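You operate a simulated robot arm through the tools that you are given. There is no shell and no other tool. Be economical: measure what you need, move in short steps, check, and stop when the job is done.

The job below is to be done with a simulated robot arm. You get a single attempt, and the scene is never put back.

JOB
Set pressure and airing to the job card and press one stroke.
Fine: Leave the dwell knob as it is. Set both knobs first, then free the latch and press the green cycle button once. The bricks must come dense and uncracked, and nothing may jam the ram. Then set the latch, hold the down button till the display says held and turn the pump key off with a clean dry hand. The oil unit stays charged; the display shows only the pressure on the ram. Keep out from under the ram and pinch nothing.

It is judged by the outcome, as a careful person would: the job done as asked, and still so three seconds after it is handed in. It fails if anything else is knocked over, pushed out of place, dropped, spilled or broken.

ROBOT AND FRAMES
A 7-joint arm with a two-finger parallel gripper, fixed in place. Base frame: the origin is at the foot of the arm, x ahead of it, y to its left, z up; the work surface is at about z = 96.8. Readings come in cm, degrees, newtons and seconds.
With the tool pointing down near the work surface it reaches from about 20 to 68 cm from the base axis. Its first joint turns from -66.0 to 66.0 degrees. Payload 2.4 kg.
The tool frame sits at the grasp point between the pads (the TCP): z along the fingers, y along the line on which they close. The tips reach 3 cm beyond it. Largest opening 9.4 cm; finger width 2.8, thickness 1; the body of the gripper, 5 by 9.6 cm, starts 5.5 cm behind the TCP.
Orientation is that of the tool frame in the base frame, as a unit quaternion [x, y, z, w]. With the fingers straight down and closing along the base's y, the tool's x points along the base's -x, its y along +y and its z along -z.

CONTROLS
- The arm moves only by the tool send_rows. Its argument "moves" is a list of rows, each a list of 7 numbers: the shift along the base's x, y, z in units of 100 mm (1.0 is 100 mm), then the turn, a rotation vector about the base's x, y, z in units of 180 degrees (1.0 is 180 degrees), then the gripper command, from -1 (fully open) to 1 (shut), values between in proportion. In form: [[x, y, z, wx, wy, wz, jaw], ...]. A call has 1 to 10 rows; each row is the pose to reach, as a shift and turn from the pose commanded when the call began. A call with a number of a shift or a turn outside -1 to 1 is refused whole. Rows are played at 5 a second. More than 5 cm and 8.6 degrees between two rows, or a gripper value outside its range, and nothing of the call is played. A pose out of reach is approached as far as the arm can. The call stops where the force on the tool passes 40 N (or 10 N more than at its start, if that is more) or the arm is blocked; 0.2 s more then pass. The fingers move at their own pace (about 15.3 cm/s each) and stop on an object; they squeeze with about 21 N. The grip force told is the motor's: it shows also when the fingers shut on nothing. Time passes only in rows, and 0.2 s behind the last, so rows that repeat a pose let the fingers close. It gives the time, the measured TCP pose, the force on the tool (base axes), the opening and the grip force at its end, in the units of the frame above (readings bear some noise).
- Cameras (640 x 400 px; columns grow to the right, rows downward): "scene" is fixed at [5.05, 47.12, 146.53]; the picture's right is [-0.66, -0.76, 0.00], its down [-0.37, 0.32, -0.87] and it looks along [0.66, -0.57, -0.49] (base axes); focal length 312 px, centre (320, 200). "wrist" rides on the gripper at [-3.7, 0, -5.8] in the tool frame; the picture's right is [0.00, -1.00, 0.00], its down [0.97, 0.00, -0.24] and it looks along [0.24, 0.00, 0.97] (tool axes); focal length 218 px, centre (320, 200). There is no depth. A picture from a camera that has moved, and an enlarged one, comes with that camera's place and axes in the base frame and with its lens. The place of the scene camera against the robot may be out by one fixed shift of up to 2.5 cm in any direction.
- capture(camera): a new picture of that camera. The clock stands still meanwhile.
- inspect(camera, box): a new picture of the part [left, top, right, bottom] of that camera's present view, enlarged. The clock stands still meanwhile.
- job_done(): hands the job in; it is judged then, once.

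Go step by step. Nothing tells you positions but the pictures and the camera data: compare them with the known pose of the tool, close in by small moves and look again before you grip or let go. The budget is 120 turns and 76 pictures, counting those below and the enlarged ones. Unless the task says otherwise, let go and move clear before handing in, and close with one line.

The tools are called as a command line: name --pt "numbers of a row" for each row, then --argument value for the rest, lists and objects as JSON in quotes. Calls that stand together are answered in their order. send_rows: Moves the arm, as the interface text tells. Its arguments: {"type":"object","properties":{"moves":{"type":"array"}},"required":["moves"]} The other tools are called the same way: capture (camera) takes a picture; inspect (camera, box) takes an enlarged picture of a part of a camera's view; job_done () hands the job in.

At the start:

```text
time_s: 0.0
eef_pos: [31.51, 21.06, 132.45]
ee_rot: [0.0, 1.0, 0.0, 0.0]
contact_force: [0.3, -0.7, 0.7]
width: 9.41
finger_force: 0.0
```

scene: 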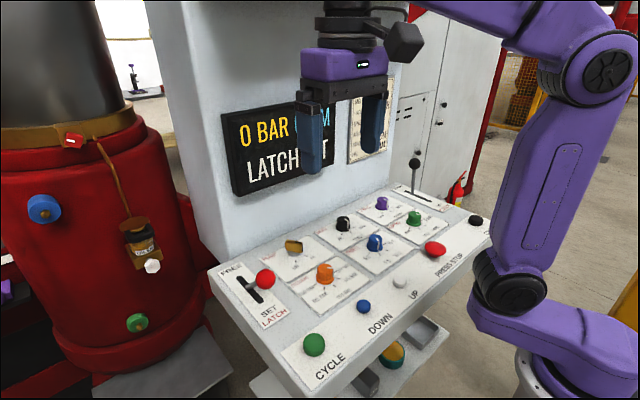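
wrist: 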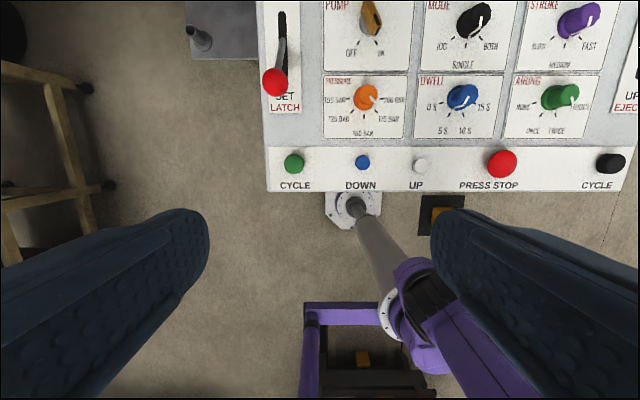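

I see a press control panel with knobs, a latch lever, buttons, a display and a card on the wall. First I'll read the card, the display and the labels up close.

inspect --camera "scene" --box '[330, 60, 430, 170]'

inspect --camera "wrist" --box '[260, 0, 640, 200]'

inspect --camera "scene" --box '[200, 180, 500, 390]'

```text
3.64 times, centred on (380, 115) of scene
camera zoom: at [5.05, 47.12, 146.53], right [-0.66, -0.76, 0.0], down [-0.37, 0.32, -0.87], along [0.66, -0.57, -0.49], focal length 1133 px, centre (102, 509)
```

zoom: 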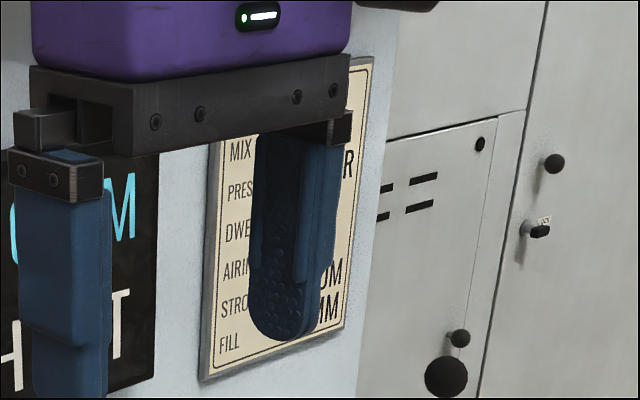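

```text
1.68 times, centred on (450, 100) of wrist
camera zoom: at [35.19, 21.12, 138.26], right [0.0, -1.0, 0.0], down [-0.97, 0.0, 0.24], along [-0.24, 0.0, -0.97], focal length 368 px, centre (101, 368)
```

zoom: 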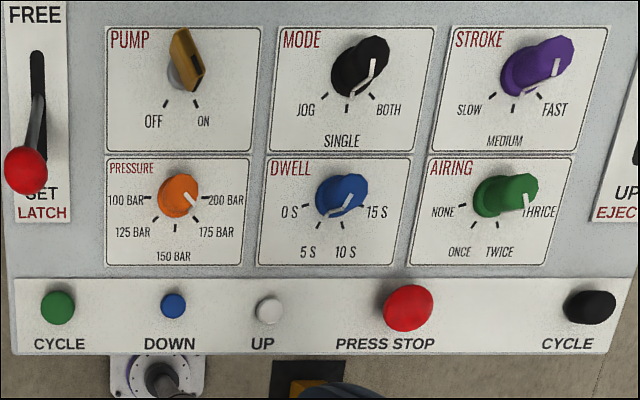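

```text
1.90 times, centred on (350, 285) of scene
camera zoom: at [5.05, 47.12, 146.53], right [-0.66, -0.76, 0.0], down [-0.37, 0.32, -0.87], along [0.66, -0.57, -0.49], focal length 594 px, centre (263, 38)
```

zoom: 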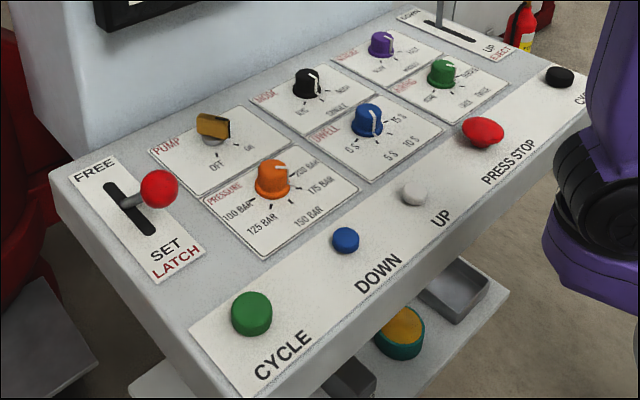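

The hand hides the card. I'll shift it to the right, at the same height and clear of the panel, then read card and display.

send_rows --pt "0 -0.4 0 0 0 0 -1" --pt "0 -0.8 0 0 0 0 -1" --pt "0 -1.0 0 0 0 0 -1" --pt "0 -1.0 0 0 0 0 -1"

send_rows --pt "0 -0.4 0 0 0 0 -1" --pt "0 -0.6 0 0 0 0 -1" --pt "0 -0.6 0 0 0 0 -1"

capture --camera "scene"

capture --camera "wrist"

inspect --camera "scene" --box '[220, 70, 420, 200]'

```text
time_s: 1.0
eef_pos: [31.42, 11.0, 132.34]
ee_rot: [0.0, 1.0, 0.0, 0.0]
contact_force: [-1.3, -0.8, -0.2]
width: 9.38
finger_force: 0.0
```

```text
time_s: 1.8
eef_pos: [31.58, 4.98, 132.37]
ee_rot: [0.0, 1.0, 0.0, 0.0]
contact_force: [0.2, 0.0, 0.0]
width: 9.36
finger_force: 0.1
```

```text
70 pictures are left
```

scene: 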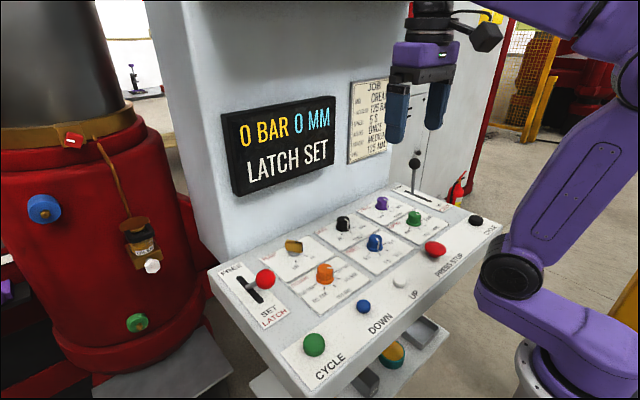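

```text
69 pictures are left
camera wrist: at [35.26, 5.09, 138.32], right [0.0, -1.0, 0.0], down [-0.97, 0.0, 0.24], along [-0.24, 0.0, -0.97], focal length 218 px, centre (320, 200)
```

wrist: 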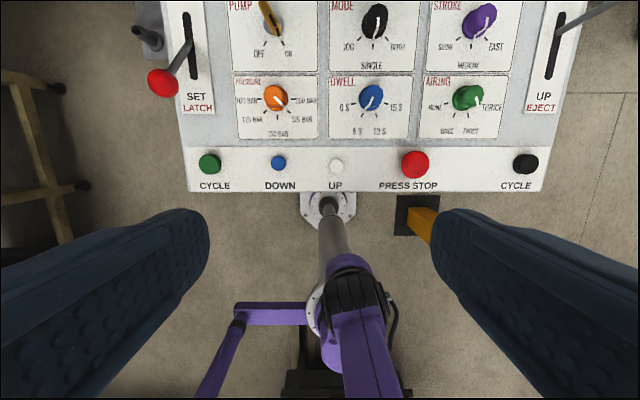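

```text
3.08 times, centred on (320, 135) of scene
camera zoom: at [5.05, 47.12, 146.53], right [-0.66, -0.76, 0.0], down [-0.37, 0.32, -0.87], along [0.66, -0.57, -0.49], focal length 959 px, centre (320, 400)
```

zoom: 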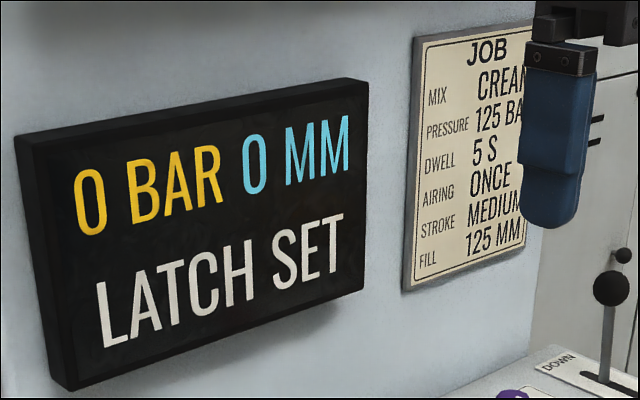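

Card: 125 bar, airing once. I'll study the panel in the wrist view and the shelf below it.

inspect --camera "wrist" --box '[220, 0, 520, 150]'

inspect --camera "scene" --box '[330, 300, 460, 400]'

inspect --camera "scene" --box '[270, 190, 430, 290]'

```text
2.13 times, centred on (370, 75) of wrist
camera zoom: at [35.26, 5.09, 138.32], right [0.0, -1.0, 0.0], down [-0.97, 0.0, 0.24], along [-0.24, 0.0, -0.97], focal length 466 px, centre (213, 467)
```

zoom: 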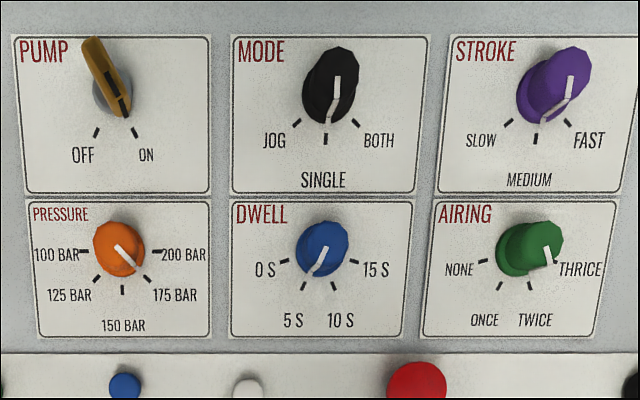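

```text
4.00 times, centred on (395, 350) of scene
camera zoom: at [5.05, 47.12, 146.53], right [-0.66, -0.76, 0.0], down [-0.37, 0.32, -0.87], along [0.66, -0.57, -0.49], focal length 1247 px, centre (20, -400)
```

zoom: 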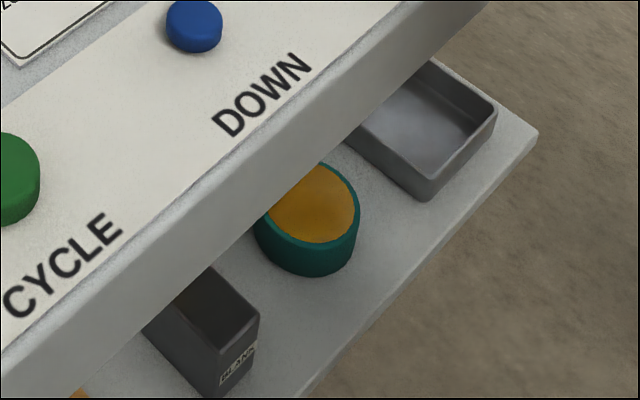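

```text
4.00 times, centred on (350, 240) of scene
camera zoom: at [5.05, 47.12, 146.53], right [-0.66, -0.76, 0.0], down [-0.37, 0.32, -0.87], along [0.66, -0.57, -0.49], focal length 1247 px, centre (200, 40)
```

zoom: 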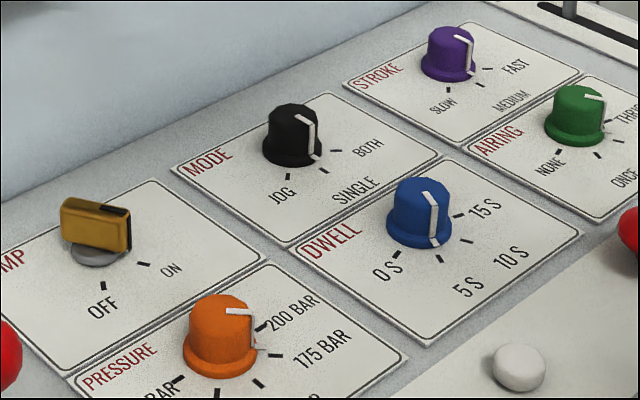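

Pressure points at 175 bar and airing at thrice, so both must be turned clockwise (seen from above), two steps each. By two-view triangulation the orange knob is near (44, 13, ~96). I'll hover over it and look.

send_rows --pt "0.3 0.2 -0.3 0 0 0 -1" --pt "0.6 0.4 -0.6 0 0 0 -1" --pt "0.9 0.6 -0.9 0 0 0 -1" --pt "0.95 0.8 -0.99 0 0 0 -1" --pt "0.95 0.8 -0.99 0 0 0 -1"

capture --camera "wrist"

```text
time_s: 3.0
eef_pos: [40.87, 13.09, 122.48]
ee_rot: [0.0, 1.0, -0.001, 0.0]
contact_force: [0.9, 0.6, 0.6]
width: 9.4
finger_force: 0.1
```

```text
64 pictures are left
camera wrist: at [44.7, 13.12, 128.34], right [0.0, -1.0, 0.0], down [-0.97, 0.0, 0.24], along [-0.24, 0.0, -0.97], focal length 218 px, centre (320, 200)
```

wrist: 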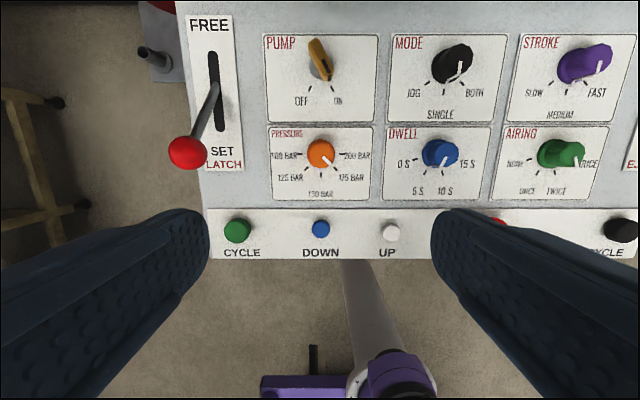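

The orange knob lies near (43.8, 13.0), top at about z 97. I'll go down to just above it and look closely.

send_rows --pt "0.1 0 -0.4 0 0 0 -1" --pt "0.2 0 -0.8 0 0 0 -1" --pt "0.29 0 -1.0 0 0 0 -1" --pt "0.29 0 -1.0 0 0 0 -1"

send_rows --pt "0 0 -0.4 0 0 0 -1" --pt "0 0 -0.7 0 0 0 -1" --pt "0 0 -0.7 0 0 0 -1"

capture --camera "wrist"

capture --camera "scene"

```text
time_s: 4.0
eef_pos: [43.84, 13.03, 112.61]
ee_rot: [0.0, 1.0, 0.0, 0.0]
contact_force: [-0.5, 0.2, 0.4]
width: 9.39
finger_force: 0.0
```

```text
time_s: 4.8
eef_pos: [43.91, 13.16, 105.45]
ee_rot: [0.0, 1.0, 0.0, 0.0]
contact_force: [-0.3, 0.0, -0.2]
width: 9.39
finger_force: 0.0
```

```text
63 pictures are left
camera wrist: at [47.7, 13.12, 111.32], right [0.0, -1.0, 0.0], down [-0.97, 0.0, 0.24], along [-0.24, 0.0, -0.97], focal length 218 px, centre (320, 200)
```

wrist: 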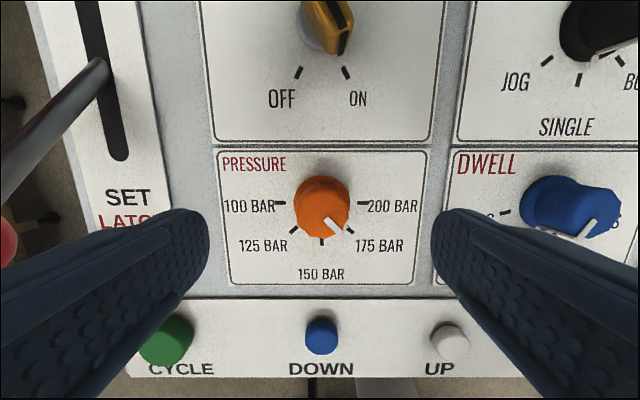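

```text
62 pictures are left
```

scene: 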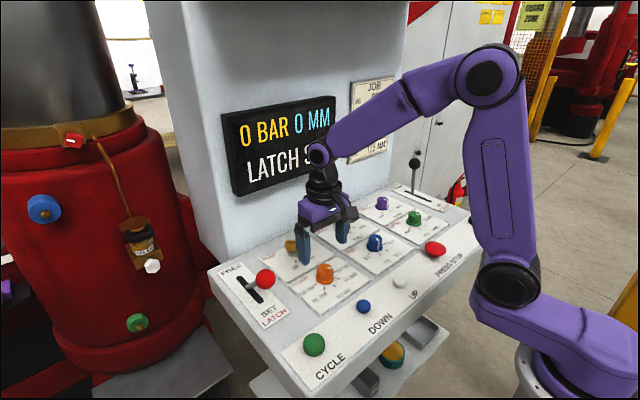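

The hand is centred over the orange knob (about 3.7 cm wide). I'll pre-turn the hand 45° counter-clockwise, so that the 90° clockwise turn stays within the wrist's middle range, then lower to about 1.5–2 cm overlap.

send_rows --pt "0 0 0 0 0 0.045 -1" --pt "0 0 0 0 0 0.09 -1" --pt "0 0 0 0 0 0.135 -1" --pt "0 0 0 0 0 0.18 -1" --pt "0 0 0 0 0 0.225 -1" --pt "0 -0.01 -0.2 0 0 0.25 -1" --pt "-0.01 -0.01 -0.4 0 0 0.25 -1" --pt "-0.01 -0.01 -0.6 0 0 0.25 -1" --pt "-0.01 -0.01 -0.65 0 0 0.25 -1"

capture --camera "wrist"

inspect --camera "scene" --box '[240, 180, 420, 300]'

```text
time_s: 6.8
eef_pos: [43.72, 13.08, 99.12]
ee_rot: [-0.383, 0.924, -0.001, 0.0]
contact_force: [-1.0, 0.3, -0.4]
width: 9.37
finger_force: 0.1
```

```text
61 pictures are left
camera wrist: at [46.41, 15.64, 104.84], right [0.71, -0.71, 0.0], down [-0.69, -0.69, 0.24], along [-0.17, -0.17, -0.97], focal length 218 px, centre (320, 200)
```

wrist: 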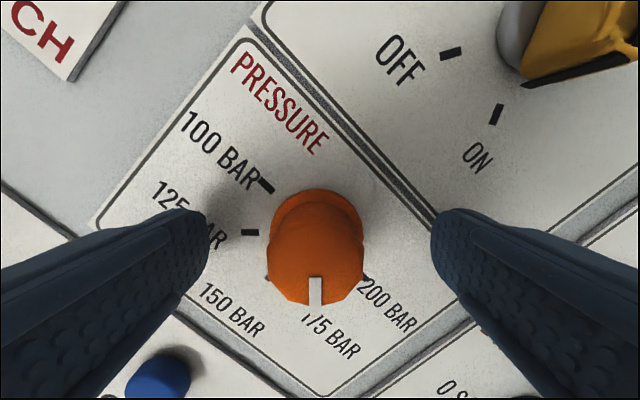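

```text
3.33 times, centred on (330, 240) of scene
camera zoom: at [5.05, 47.12, 146.53], right [-0.66, -0.76, 0.0], down [-0.37, 0.32, -0.87], along [0.66, -0.57, -0.49], focal length 1039 px, centre (287, 67)
```

zoom: 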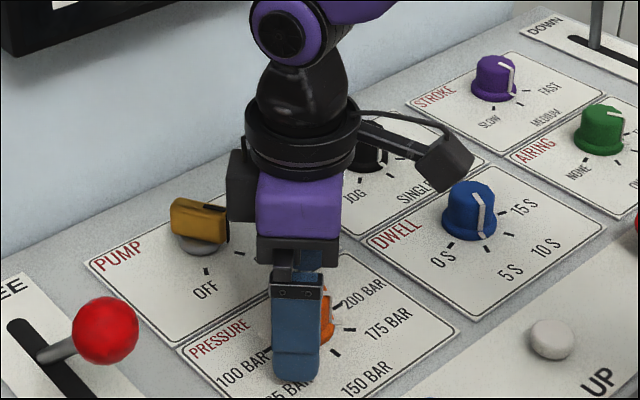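

Centred. I'll lower 1 cm more and close.

send_rows --pt "0 0 -0.06 0 0 0 -1" --pt "0 0 -0.11 0 0 0 -1" --pt "0 0 -0.11 0 0 0 0.2" --pt "0 0 -0.11 0 0 0 1" --pt "0 0 -0.11 0 0 0 1" --pt "0 0 -0.11 0 0 0 1"

capture --camera "wrist"

```text
time_s: 7.4
eef_pos: [43.71, 13.21, 98.37]
ee_rot: [-0.383, 0.924, 0.0, 0.001]
contact_force: [-1.5, 1.1, 7.1]
width: 3.82
finger_force: 0.4
stopped in row 3: the force on the tool passed its limit (the readings are from after the stop); the commanded pose is now the measured one
```

```text
59 pictures are left
camera wrist: at [46.44, 15.71, 104.15], right [0.71, -0.71, 0.0], down [-0.69, -0.69, 0.24], along [-0.17, -0.17, -0.97], focal length 218 px, centre (320, 200)
```

wrist: 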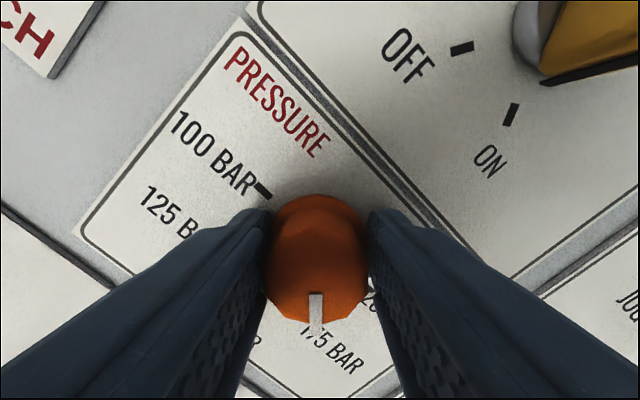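

The fingers touched something at tip height ~95.4, perhaps the skirt or the panel. I'll lift 3 mm and close gently.

send_rows --pt "0 0 0.03 0 0 0 0.15" --pt "0 0 0.03 0 0 0 0.2" --pt "0 0 0.03 0 0 0 0.3" --pt "0 0 0.03 0 0 0 1" --pt "0 0 0.03 0 0 0 1"

```text
time_s: 8.6
eef_pos: [43.55, 13.16, 98.44]
ee_rot: [-0.384, 0.924, 0.0, -0.001]
contact_force: [-16.6, 8.1, 0.2]
width: 3.5
finger_force: 44.9
```

Gripped, with a side load: the hand is slightly off the knob's axis. I'll shift it a little that way to relieve it.

send_rows --pt "-0.01 0.008 0 0 0 0 1" --pt "-0.01 0.008 0 0 0 0 1"

```text
time_s: 9.2
eef_pos: [43.53, 13.06, 98.55]
ee_rot: [-0.382, 0.924, 0.0, 0.0]
contact_force: [-12.4, 6.5, -5.8]
width: 3.47
finger_force: 45.4
```

send_rows --pt "-0.025 0.012 0.005 0 0 0 1" --pt "-0.025 0.012 0.005 0 0 0 1"

capture --camera "wrist"

```text
time_s: 9.8
eef_pos: [43.67, 13.19, 98.59]
ee_rot: [-0.381, 0.924, -0.001, 0.002]
contact_force: [7.2, -3.7, -31.4]
width: 3.48
finger_force: 44.8
```

```text
58 pictures are left
camera wrist: at [46.26, 15.71, 104.4], right [0.7, -0.71, 0.0], down [-0.69, -0.68, 0.24], along [-0.17, -0.17, -0.97], focal length 218 px, centre (320, 200)
```

wrist: 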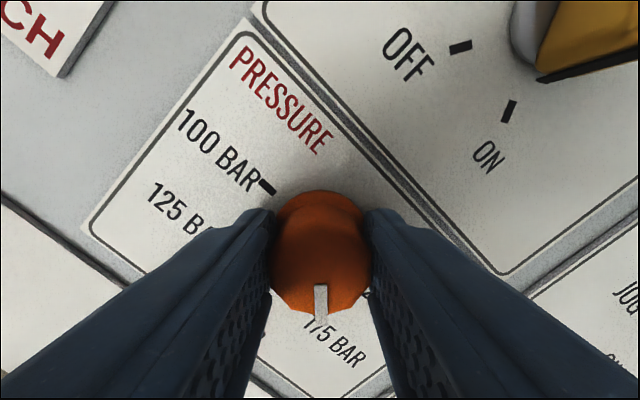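

send_rows --pt "0.008 -0.004 -0.006 0 0 0 1" --pt "0.008 -0.004 -0.006 0 0 0 1"

```text
time_s: 10.4
eef_pos: [43.54, 13.1, 98.58]
ee_rot: [-0.382, 0.924, 0.0, 0.002]
contact_force: [6.3, -9.9, -22.6]
width: 3.49
finger_force: 44.9
```

send_rows --pt "0.0 0.01 -0.01 0 0 0 1" --pt "0.0 0.01 -0.01 0 0 0 1"

```text
time_s: 11.0
eef_pos: [43.59, 13.08, 98.56]
ee_rot: [-0.383, 0.924, 0.001, 0.003]
contact_force: [10.3, -21.0, 9.2]
width: 3.45
finger_force: 45.9
```

send_rows --pt "0.009 -0.018 0.002 0 0 0 1" --pt "0.009 -0.018 0.002 0 0 0 1"

```text
time_s: 11.6
eef_pos: [43.6, 13.12, 98.54]
ee_rot: [-0.382, 0.924, 0.001, 0.002]
contact_force: [2.3, -17.2, 26.2]
width: 3.47
finger_force: 44.8
```

Side forces are muddled by friction. I'll open, see the free pose, recentre and grip again.

send_rows --pt "0 0 0 0 0 0 -0.2" --pt "0 0 0 0 0 0 -0.2"

capture --camera "wrist"

```text
time_s: 12.2
eef_pos: [43.49, 13.24, 98.44]
ee_rot: [-0.383, 0.924, 0.001, 0.001]
contact_force: [0.3, 0.4, 0.9]
width: 5.65
finger_force: 0.1
```

```text
57 pictures are left
camera wrist: at [46.21, 15.8, 104.28], right [0.71, -0.71, 0.0], down [-0.69, -0.69, 0.24], along [-0.17, -0.17, -0.97], focal length 218 px, centre (320, 200)
```

wrist: 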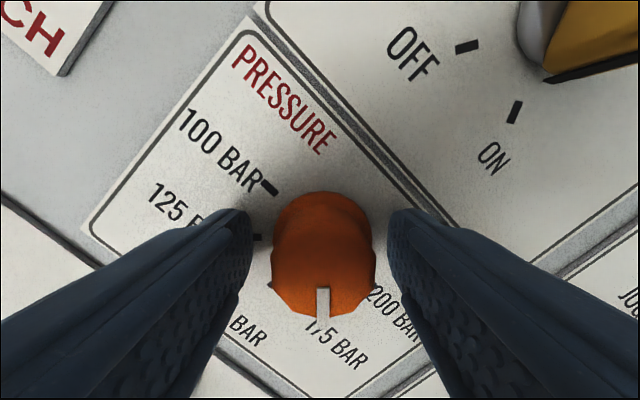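

send_rows --pt "0.009 -0.011 0.012 0 0 0 -0.2" --pt "0.009 -0.011 0.012 0 0 0 0.2" --pt "0.009 -0.011 0.012 0 0 0 0.28" --pt "0.009 -0.011 0.012 0 0 0 0.35" --pt "0.009 -0.011 0.012 0 0 0 0.35"

```text
time_s: 13.4
eef_pos: [43.67, 13.09, 98.6]
ee_rot: [-0.383, 0.924, 0.0, 0.001]
contact_force: [-8.7, 7.8, 1.0]
width: 3.46
finger_force: 44.7
```

Load is modest now. I'll turn 45° clockwise and check.

send_rows --pt "-0.004 0.004 0 0 0 -0.035 0.35" --pt "-0.004 0.004 0 0 0 -0.07 0.35" --pt "-0.004 0.004 0 0 0 -0.105 0.35" --pt "-0.004 0.004 0 0 0 -0.14 0.35" --pt "-0.004 0.004 0 0 0 -0.175 0.35" --pt "-0.004 0.004 0 0 0 -0.21 0.35" --pt "-0.004 0.004 0 0 0 -0.25 0.35"

capture --camera "wrist"

```text
time_s: 15.0
eef_pos: [43.62, 12.97, 98.62]
ee_rot: [0.002, 1.0, 0.0, 0.001]
contact_force: [-4.6, -0.2, -1.7]
width: 3.46
finger_force: 44.8
```

```text
56 pictures are left
camera wrist: at [47.38, 12.99, 104.41], right [0.0, -1.0, 0.0], down [-0.97, 0.0, 0.24], along [-0.24, 0.0, -0.97], focal length 218 px, centre (320, 200)
```

wrist: 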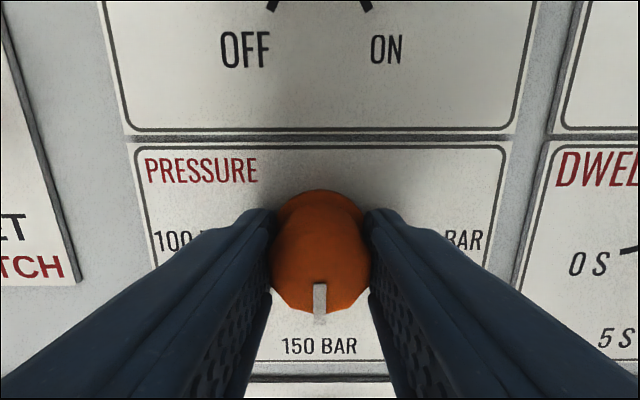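

The knob follows and now points at 150. Another 45° clockwise.

send_rows --pt "-0.002 0 0 0 0 -0.035 0.35" --pt "-0.002 0 0 0 0 -0.07 0.35" --pt "-0.002 0 0 0 0 -0.105 0.35" --pt "-0.002 0 0 0 0 -0.14 0.35" --pt "-0.002 0 0 0 0 -0.175 0.35" --pt "-0.002 0 0 0 0 -0.21 0.35" --pt "-0.002 0 0 0 0 -0.25 0.35" --pt "-0.002 0 0 0 0 -0.25 0.35"

capture --camera "wrist"

```text
time_s: 16.8
eef_pos: [43.71, 12.83, 98.53]
ee_rot: [0.385, 0.923, -0.001, 0.001]
contact_force: [-7.7, -17.0, -6.1]
width: 3.48
finger_force: 44.7
```

```text
55 pictures are left
camera wrist: at [46.26, 10.29, 104.42], right [-0.71, -0.71, 0.0], down [-0.68, 0.69, 0.24], along [-0.17, 0.17, -0.97], focal length 218 px, centre (320, 200)
```

wrist: 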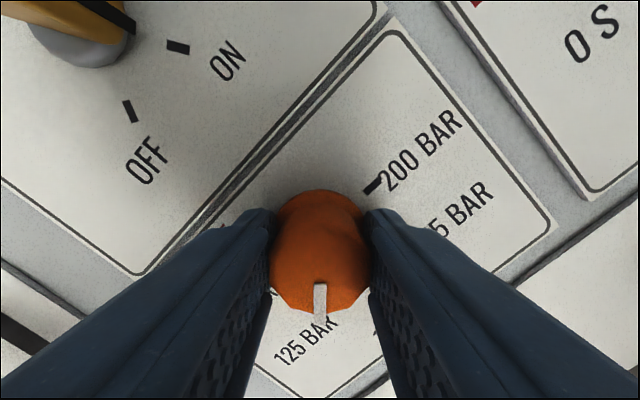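

It points at 125. I'll open, lift and look.

send_rows --pt "0 0 0 0 0 0 -0.3" --pt "0 0 0 0 0 0 -0.6" --pt "0 0 0.2 0 0 0 -1" --pt "0 0 0.5 0 0 0 -1" --pt "0 0 0.8 0 0 0 -1" --pt "0 0 0.95 0 0 0 -1"

capture --camera "wrist"

```text
time_s: 18.2
eef_pos: [43.58, 13.12, 108.13]
ee_rot: [0.382, 0.924, 0.0, 0.001]
contact_force: [-0.2, 0.4, -0.2]
width: 9.43
finger_force: 0.2
```

```text
54 pictures are left
camera wrist: at [46.27, 10.41, 113.98], right [-0.71, -0.71, 0.0], down [-0.69, 0.69, 0.24], along [-0.17, 0.17, -0.97], focal length 218 px, centre (320, 200)
```

wrist: 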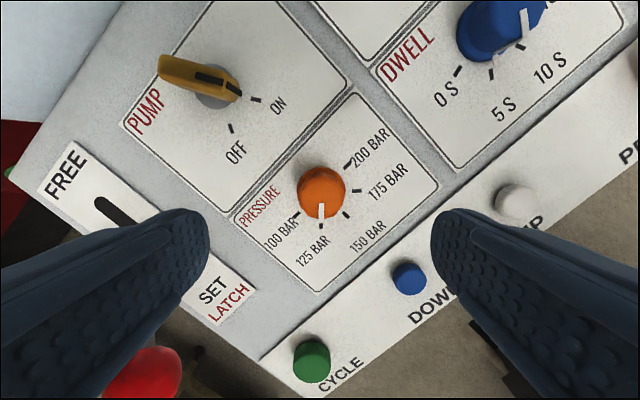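

Pressure is at 125 and settled. Next I move over to the airing knob near (43.8, -21), with the hand turned back square.

send_rows --pt "0 -0.2 0.2 0 0 0.045 -1" --pt "0 -0.6 0.4 0 0 0.09 -1" --pt "0 -1.0 0.4 0 0 0.135 -1" --pt "0 -1.0 0.4 0 0 0.18 -1" --pt "0 -1.0 0.4 0 0 0.225 -1" --pt "0 -1.0 0.4 0 0 0.25 -1"

send_rows --pt "0 -0.4 0 0 0 0 -1" --pt "0 -0.8 0 0 0 0 -1" --pt "0 -1.0 0 0 0 0 -1"

send_rows --pt "0 -0.4 0 0 0 0 -1" --pt "0 -0.8 0 0 0 0 -1" --pt "0 -1.0 0 0 0 0 -1"

send_rows --pt "0 -0.2 0 0 0 0 -1" --pt "0 -0.4 0 0 0 0 -1" --pt "0 -0.4 0 0 0 0 -1"

capture --camera "wrist"

```text
time_s: 19.6
eef_pos: [43.7, 3.03, 112.04]
ee_rot: [-0.001, 1.0, -0.001, 0.001]
contact_force: [0.6, -0.6, -0.3]
width: 9.4
finger_force: 0.1
```

```text
time_s: 20.4
eef_pos: [43.52, -7.05, 112.15]
ee_rot: [0.0, 1.0, 0.0, 0.0]
contact_force: [0.2, 0.5, -0.1]
width: 9.41
finger_force: 0.1
```

```text
time_s: 21.2
eef_pos: [43.59, -17.12, 112.14]
ee_rot: [0.001, 1.0, 0.001, 0.0]
contact_force: [0.4, 0.7, -0.6]
width: 9.41
finger_force: 0.1
```

```text
time_s: 22.0
eef_pos: [43.67, -21.01, 112.14]
ee_rot: [0.0, 1.0, 0.001, 0.0]
contact_force: [0.4, 0.1, -0.6]
width: 9.39
finger_force: 0.1
```

```text
53 pictures are left
camera wrist: at [47.41, -21.0, 117.96], right [0.0, -1.0, 0.0], down [-0.97, 0.0, 0.24], along [-0.24, 0.0, -0.97], focal length 218 px, centre (320, 200)
```

wrist: 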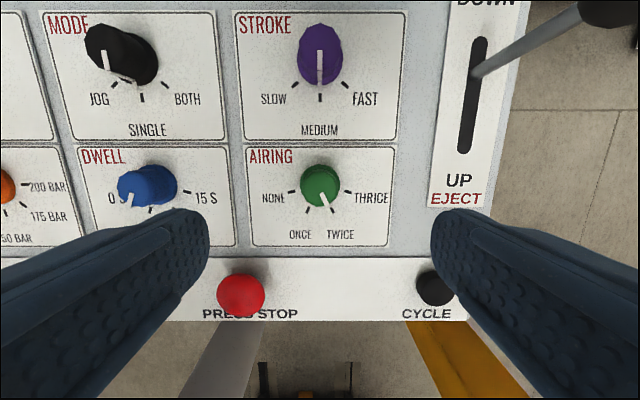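

inspect --camera "wrist" --box '[240, 140, 400, 240]'

```text
4.00 times, centred on (320, 190) of wrist
camera zoom: at [47.41, -21.0, 117.96], right [0.0, -1.0, 0.0], down [-0.97, 0.0, 0.24], along [-0.24, 0.0, -0.97], focal length 873 px, centre (320, 240)
```

zoom: 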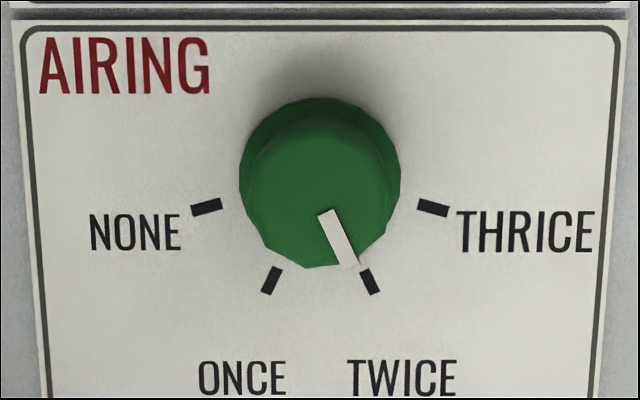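

The airing pointer is actually at TWICE; ONCE is one step (~48°) clockwise. The knob is centred under the hand. I'll pre-turn +24° and descend to the same height as before.

send_rows --pt "0 0 -0.3 0 0 0.045 -1" --pt "0 0 -0.6 0 0 0.09 -1" --pt "0 0 -0.8 0 0 0.133 -1" --pt "0 0 -1.0 0 0 0.133 -1" --pt "0 0 -1.0 0 0 0.133 -1"

send_rows --pt "0 0 -0.15 0 0 0 -1" --pt "0 0 -0.3 0 0 0 -0.6" --pt "0 0 -0.35 0 0 0 -0.2" --pt "0 0 -0.35 0 0 0 -0.2"

capture --camera "wrist"

```text
time_s: 23.2
eef_pos: [43.65, -20.89, 102.14]
ee_rot: [-0.207, 0.978, 0.0, 0.001]
contact_force: [-0.2, -0.5, 1.1]
width: 9.39
finger_force: 0.1
```

```text
time_s: 24.2
eef_pos: [43.59, -20.96, 98.64]
ee_rot: [-0.207, 0.978, 0.0, 0.001]
contact_force: [-0.3, 0.7, 0.2]
width: 5.65
finger_force: 0.0
```

```text
51 pictures are left
camera wrist: at [47.04, -19.46, 104.42], right [0.41, -0.91, 0.0], down [-0.89, -0.39, 0.24], along [-0.22, -0.1, -0.97], focal length 218 px, centre (320, 200)
```

wrist: 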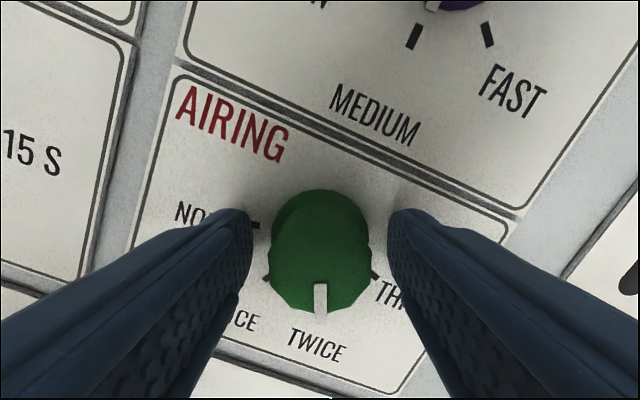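

Centred. I'll close and check the load before turning.

send_rows --pt "0 0 0 0 0 0 0.2" --pt "0 0 0 0 0 0 0.28" --pt "0 0 0 0 0 0 0.35" --pt "0 0 0 0 0 0 0.35"

```text
time_s: 25.2
eef_pos: [43.57, -20.94, 98.61]
ee_rot: [-0.207, 0.978, 0.0, 0.001]
contact_force: [-1.1, 0.7, -2.5]
width: 3.48
finger_force: 44.5
```

send_rows --pt "0 0 0 0 0 -0.038 0.35" --pt "0 0 0 0 0 -0.076 0.35" --pt "0 0 0 0 0 -0.114 0.35" --pt "0 0 0 0 0 -0.152 0.35" --pt "0 0 0 0 0 -0.19 0.35" --pt "0 0 0 0 0 -0.228 0.35" --pt "0 0 0 0 0 -0.266 0.35" --pt "0 0 0 0 0 -0.266 0.35"

capture --camera "wrist"

```text
time_s: 27.0
eef_pos: [43.61, -21.05, 98.73]
ee_rot: [0.209, 0.978, -0.001, 0.002]
contact_force: [-1.8, -10.4, 0.5]
width: 3.47
finger_force: 45.2
```

```text
50 pictures are left
camera wrist: at [47.03, -22.56, 104.44], right [-0.41, -0.91, 0.0], down [-0.89, 0.4, 0.24], along [-0.22, 0.1, -0.97], focal length 218 px, centre (320, 200)
```

wrist: 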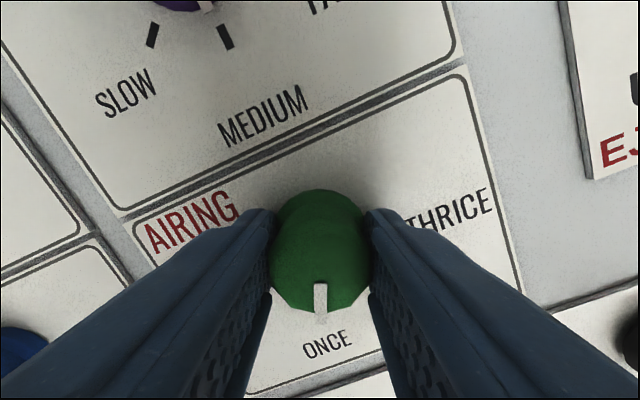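

The pointer is at ONCE. I'll release, lift, square the hand and look.

send_rows --pt "0 0 0 0 0 0 -0.3" --pt "0 0 0 0 0 0 -0.6" --pt "0 0 0.2 0 0 0 -1" --pt "0 0 0.5 0 0 0 -1" --pt "0 0 0.8 0 0 0.045 -1" --pt "0 0 1.0 0 0 0.09 -1" --pt "0 0 1.0 0 0 0.133 -1" --pt "0 0 1.0 0 0 0.133 -1"

send_rows --pt "0 0 0.4 0 0 0 -1" --pt "0 0.4 0.7 0 0 0 -1" --pt "0 0.8 1.0 0 0 0 -1" --pt "0 1.0 1.0 0 0 0 -1"

inspect --camera "wrist" --box '[160, 50, 480, 250]'

```text
time_s: 28.8
eef_pos: [43.73, -20.9, 108.57]
ee_rot: [-0.001, 1.0, 0.0, 0.001]
contact_force: [-0.6, 0.3, -0.8]
width: 9.39
finger_force: 0.1
```

```text
time_s: 29.8
eef_pos: [43.67, -10.93, 118.58]
ee_rot: [0.0, 1.0, 0.0, 0.001]
contact_force: [0.0, -0.2, 0.3]
width: 9.38
finger_force: 0.1
```

```text
2.00 times, centred on (320, 150) of wrist
camera zoom: at [47.33, -10.86, 124.38], right [0.0, -1.0, 0.0], down [-0.97, 0.0, 0.24], along [-0.24, 0.0, -0.97], focal length 436 px, centre (320, 300)
```

zoom: 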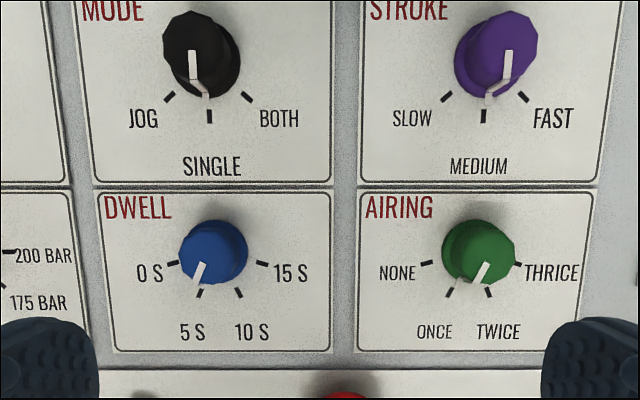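

Both knobs are set (125 bar, once), dwell untouched at 5 s. Next the latch: its red ball is around (44, 28, 103). I'll go there with the hand tilted forward ~35°, so that the camera and body stay away from the wall when the lever goes to FREE.

send_rows --pt "-0.2 0.4 0 0 0 0 -1" --pt "-0.4 0.8 0 0 0 0 -1" --pt "-0.6 1.0 0 0 0 0 -1" --pt "-0.9 1.0 0 0 0 0 -1"

send_rows --pt "0 0.4 0 0 0 0 -1" --pt "0 0.8 0 0 0 0 -1" --pt "0 1.0 0 0 0 0 -1"

send_rows --pt "0 0.4 0 0 0 0 -1" --pt "0 0.8 0 0 0 0 -1" --pt "0 1.0 0 0 0 0 -1"

send_rows --pt "0 0.3 0 0 -0.045 0 -1" --pt "0 0.6 0 0 -0.09 0 -1" --pt "0 0.8 0 0 -0.135 0 -1" --pt "0 0.92 0 0 -0.18 0 -1" --pt "0 0.92 0 0 -0.194 0 -1" --pt "0 0.92 0 0 -0.194 0 -1"

capture --camera "wrist"

capture --camera "scene"

```text
time_s: 30.8
eef_pos: [34.72, -0.96, 118.48]
ee_rot: [0.0, 1.0, -0.001, 0.001]
contact_force: [-0.7, 0.2, 0.7]
width: 9.4
finger_force: 0.1
```

```text
time_s: 31.6
eef_pos: [34.5, 9.19, 118.52]
ee_rot: [0.001, 1.0, 0.0, 0.001]
contact_force: [0.8, 1.1, 0.1]
width: 9.41
finger_force: 0.0
```

```text
time_s: 32.4
eef_pos: [34.55, 19.1, 118.59]
ee_rot: [0.0, 1.0, 0.0, 0.001]
contact_force: [-0.2, 0.2, -0.4]
width: 9.41
finger_force: 0.1
```

```text
time_s: 33.8
eef_pos: [34.63, 28.29, 118.57]
ee_rot: [0.001, 0.953, 0.0, 0.302]
contact_force: [0.0, -0.4, -0.3]
width: 9.4
finger_force: 0.0
```

```text
48 pictures are left
camera wrist: at [34.38, 28.24, 125.53], right [0.0, -1.0, 0.0], down [-0.93, 0.0, -0.36], along [0.36, 0.0, -0.93], focal length 218 px, centre (320, 200)
```

wrist: 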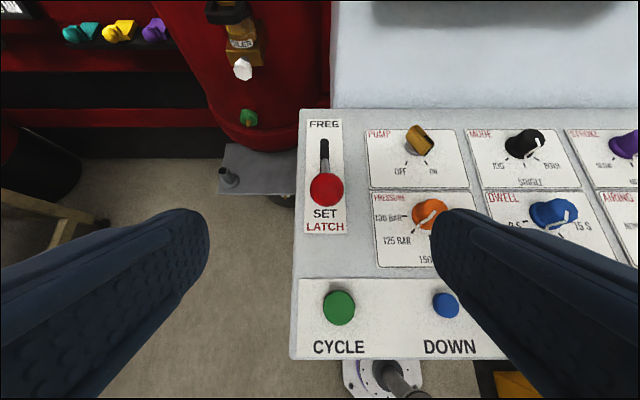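

```text
47 pictures are left
```

scene: 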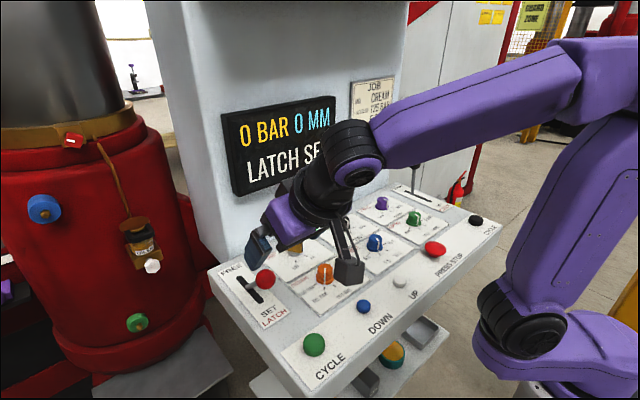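

Ball at about (44.3, 27.6, 103.2). I'll move to ~6 cm short of it along the finger direction and look.

send_rows --pt "0.2 -0.07 -0.3 0 0 0 -1" --pt "0.4 -0.07 -0.6 0 0 0 -1" --pt "0.62 -0.07 -1.0 0 0 0 -1" --pt "0.62 -0.07 -1.0 0 0 0 -1"

capture --camera "wrist"

inspect --camera "scene" --box '[200, 180, 380, 300]'

```text
time_s: 34.8
eef_pos: [40.88, 27.7, 108.46]
ee_rot: [0.001, 0.954, 0.0, 0.3]
contact_force: [-0.7, 0.6, 0.1]
width: 9.4
finger_force: 0.1
```

```text
46 pictures are left
camera wrist: at [40.61, 27.62, 115.39], right [0.0, -1.0, 0.0], down [-0.93, 0.0, -0.36], along [0.36, 0.0, -0.93], focal length 218 px, centre (320, 200)
```

wrist: 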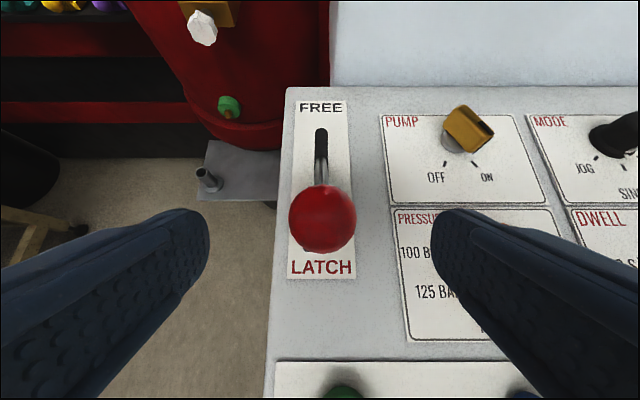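

```text
3.33 times, centred on (290, 240) of scene
camera zoom: at [5.05, 47.12, 146.53], right [-0.66, -0.76, 0.0], down [-0.37, 0.32, -0.87], along [0.66, -0.57, -0.49], focal length 1039 px, centre (420, 67)
```

zoom: 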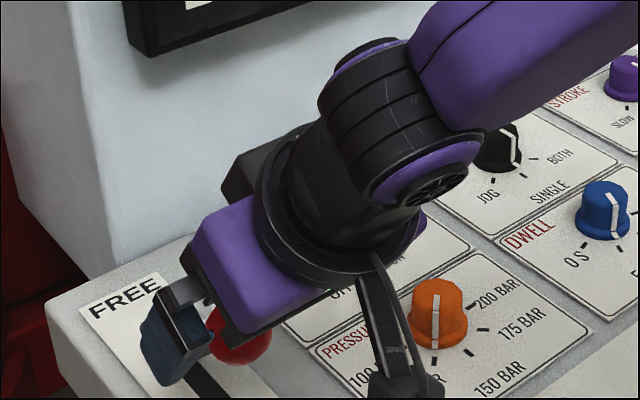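

Refined ball centre: (44.1, 27.5, 103.4), 3.9 cm wide. I'll advance onto it and grip.

send_rows --pt "0.1 -0.02 -0.17 0 0 0 -1" --pt "0.2 -0.02 -0.34 0 0 0 -1" --pt "0.32 -0.02 -0.51 0 0 0 -1" --pt "0.32 -0.02 -0.51 0 0 0 -0.2" --pt "0.32 -0.02 -0.51 0 0 0 0.1" --pt "0.32 -0.02 -0.51 0 0 0 0.3" --pt "0.32 -0.02 -0.51 0 0 0 0.3"

capture --camera "wrist"

```text
time_s: 36.4
eef_pos: [44.12, 27.55, 103.47]
ee_rot: [0.0, 0.954, 0.001, 0.301]
contact_force: [6.4, 7.7, -6.4]
width: 3.68
finger_force: 45.0
```

```text
44 pictures are left
camera wrist: at [43.85, 27.49, 110.32], right [0.0, -1.0, 0.0], down [-0.93, 0.0, -0.36], along [0.36, 0.0, -0.93], focal length 218 px, centre (320, 200)
```

wrist: 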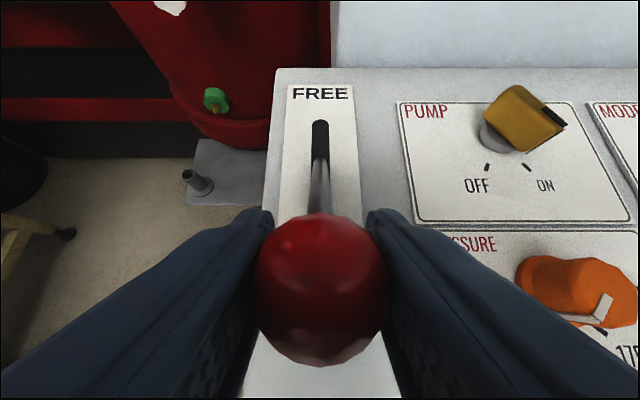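

Gripped on the ball. I'll push it along its arc in small steps towards FREE and watch the force.

send_rows --pt "0.07 0.0 0.055 0 0 0 0.3" --pt "0.14 0 0.105 0 0 0 0.3" --pt "0.21 0 0.15 0 0 0 0.3" --pt "0.29 0 0.19 0 0 0 0.3"

```text
time_s: 37.4
eef_pos: [46.91, 27.43, 105.49]
ee_rot: [0.0, 0.954, 0.0, 0.301]
contact_force: [-13.0, 12.1, 2.8]
width: 3.7
finger_force: 45.3
```

send_rows --pt "0.09 0.008 0.035 0 0 0 0.3" --pt "0.18 0.008 0.065 0 0 0 0.3" --pt "0.27 0.008 0.09 0 0 0 0.3" --pt "0.36 0.008 0.105 0 0 0 0.3" --pt "0.44 0.008 0.11 0 0 0 0.3"

capture --camera "wrist"

capture --camera "scene"

```text
time_s: 38.6
eef_pos: [51.39, 27.4, 106.5]
ee_rot: [0.0, 0.953, 0.0, 0.303]
contact_force: [-9.4, 9.0, 12.2]
width: 3.7
finger_force: 44.9
```

```text
43 pictures are left
camera wrist: at [51.08, 27.49, 113.46], right [0.0, -1.0, 0.0], down [-0.93, 0.0, -0.36], along [0.36, 0.0, -0.93], focal length 218 px, centre (320, 200)
```

wrist: 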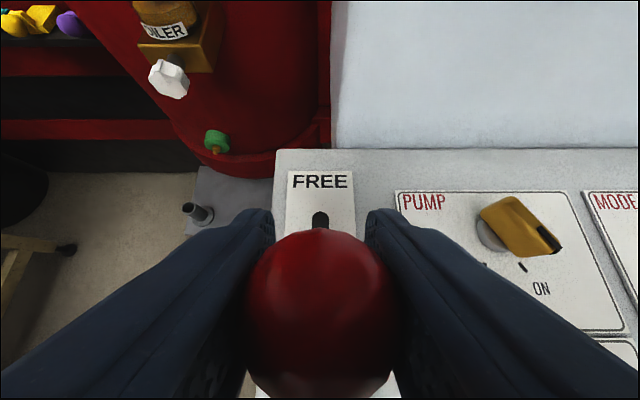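

```text
42 pictures are left
```

scene: 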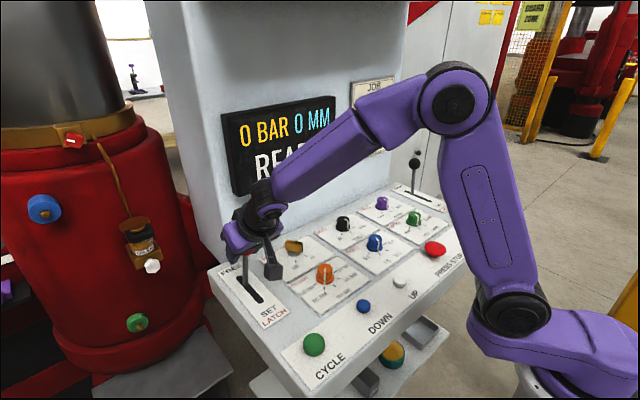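

The display already changes to "READY". I'll push a bit further so the lever settles in FREE.

send_rows --pt "0.08 0.006 0.01 0 0 0 0.3" --pt "0.16 0.006 0.01 0 0 0 0.3" --pt "0.24 0.006 0.005 0 0 0 0.3" --pt "0.32 0.006 0.0 0 0 0 0.3" --pt "0.4 0.006 -0.02 0 0 0 0.3"

capture --camera "scene"

```text
time_s: 39.8
eef_pos: [55.31, 27.54, 106.53]
ee_rot: [0.0, 0.953, 0.001, 0.303]
contact_force: [-6.4, 4.0, 18.9]
width: 3.74
finger_force: 45.3
```

```text
41 pictures are left
```

scene: 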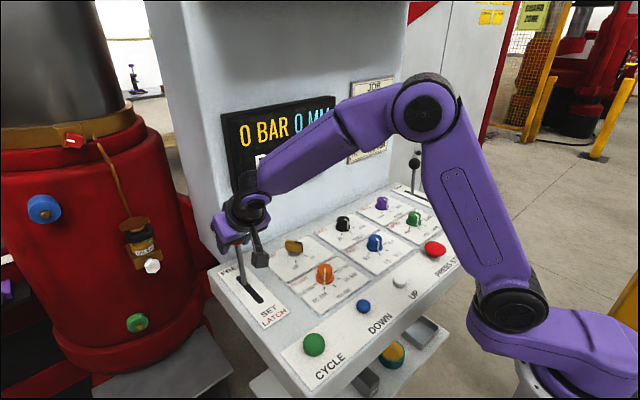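

send_rows --pt "0.08 0.006 0.02 0 0 0 0.3" --pt "0.16 0.006 0.02 0 0 0 0.3" --pt "0.24 0.006 0.015 0 0 0 0.3" --pt "0.3 0.006 0.005 0 0 0 0.3"

capture --camera "wrist"

inspect --camera "scene" --box '[180, 170, 330, 330]'

```text
time_s: 40.5
eef_pos: [56.53, 27.43, 106.22]
ee_rot: [-0.002, 0.956, -0.006, 0.295]
contact_force: [-19.8, -5.5, 8.5]
width: 3.69
finger_force: 44.7
stopped in row 3: the force on the tool passed its limit (the readings are from after the stop); the commanded pose is now the measured one
```

```text
40 pictures are left
camera wrist: at [56.32, 27.56, 113.04], right [0.0, -1.0, 0.01], down [-0.94, 0.0, -0.35], along [0.35, -0.01, -0.94], focal length 218 px, centre (320, 200)
```

wrist: 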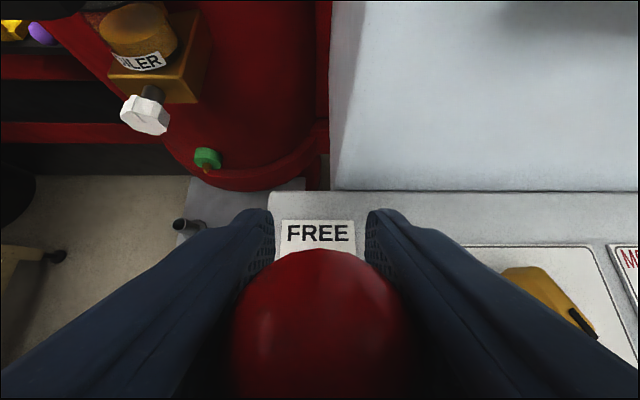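

```text
2.50 times, centred on (255, 250) of scene
camera zoom: at [4.97, 47.09, 146.55], right [-0.66, -0.76, 0.0], down [-0.37, 0.32, -0.87], along [0.66, -0.57, -0.49], focal length 779 px, centre (482, 75)
```

zoom: 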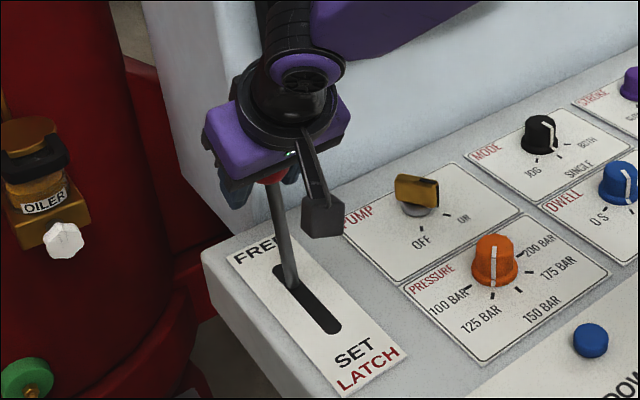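

The lever has reached its end stop at FREE. I'll open and back off along the finger axis.

send_rows --pt "0 0 0 0 0 0 -0.2" --pt "0 0 0 0 0 0 -0.8" --pt "-0.05 0 0.08 0 0 0 -1" --pt "-0.2 0 0.3 0 0 0 -1" --pt "-0.4 0 0.6 0 0 0 -1" --pt "-0.6 0 0.8 0 0 0 -1"

send_rows --pt "-0.4 0 0.1 0 0 0 -1" --pt "-0.8 0 0.2 0 0 0 -1" --pt "-1.0 0 0.2 0 0 0 -1"

capture --camera "scene"

capture --camera "wrist"

```text
time_s: 41.9
eef_pos: [50.55, 27.58, 114.08]
ee_rot: [0.0, 0.956, -0.006, 0.294]
contact_force: [0.1, 0.3, 0.1]
width: 9.42
finger_force: 0.0
```

```text
time_s: 42.7
eef_pos: [40.58, 27.49, 116.12]
ee_rot: [-0.001, 0.956, -0.005, 0.294]
contact_force: [-0.5, 0.2, -0.4]
width: 9.39
finger_force: 0.0
```

```text
38 pictures are left
```

scene: 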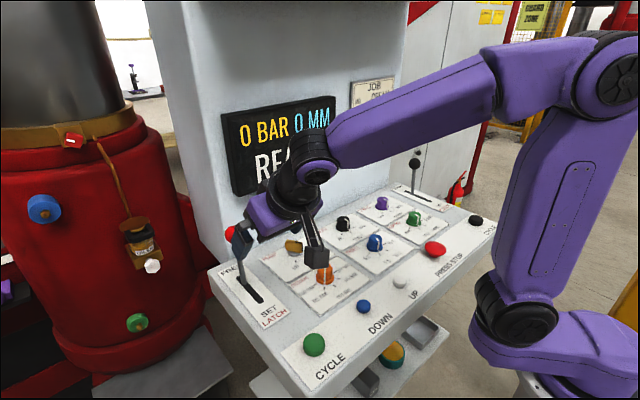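

```text
37 pictures are left
camera wrist: at [40.42, 27.55, 123.02], right [0.0, -1.0, 0.01], down [-0.94, 0.0, -0.35], along [0.35, -0.01, -0.94], focal length 218 px, centre (320, 200)
```

wrist: 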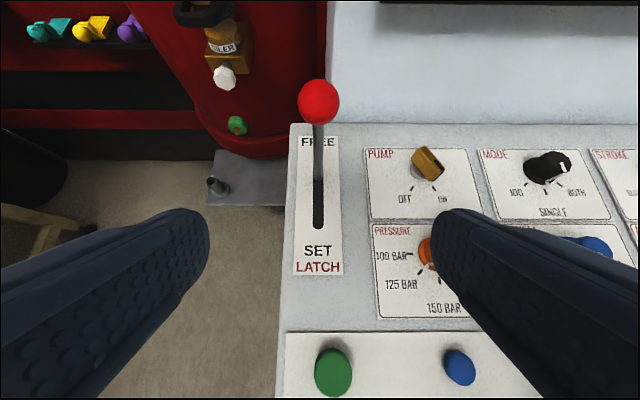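

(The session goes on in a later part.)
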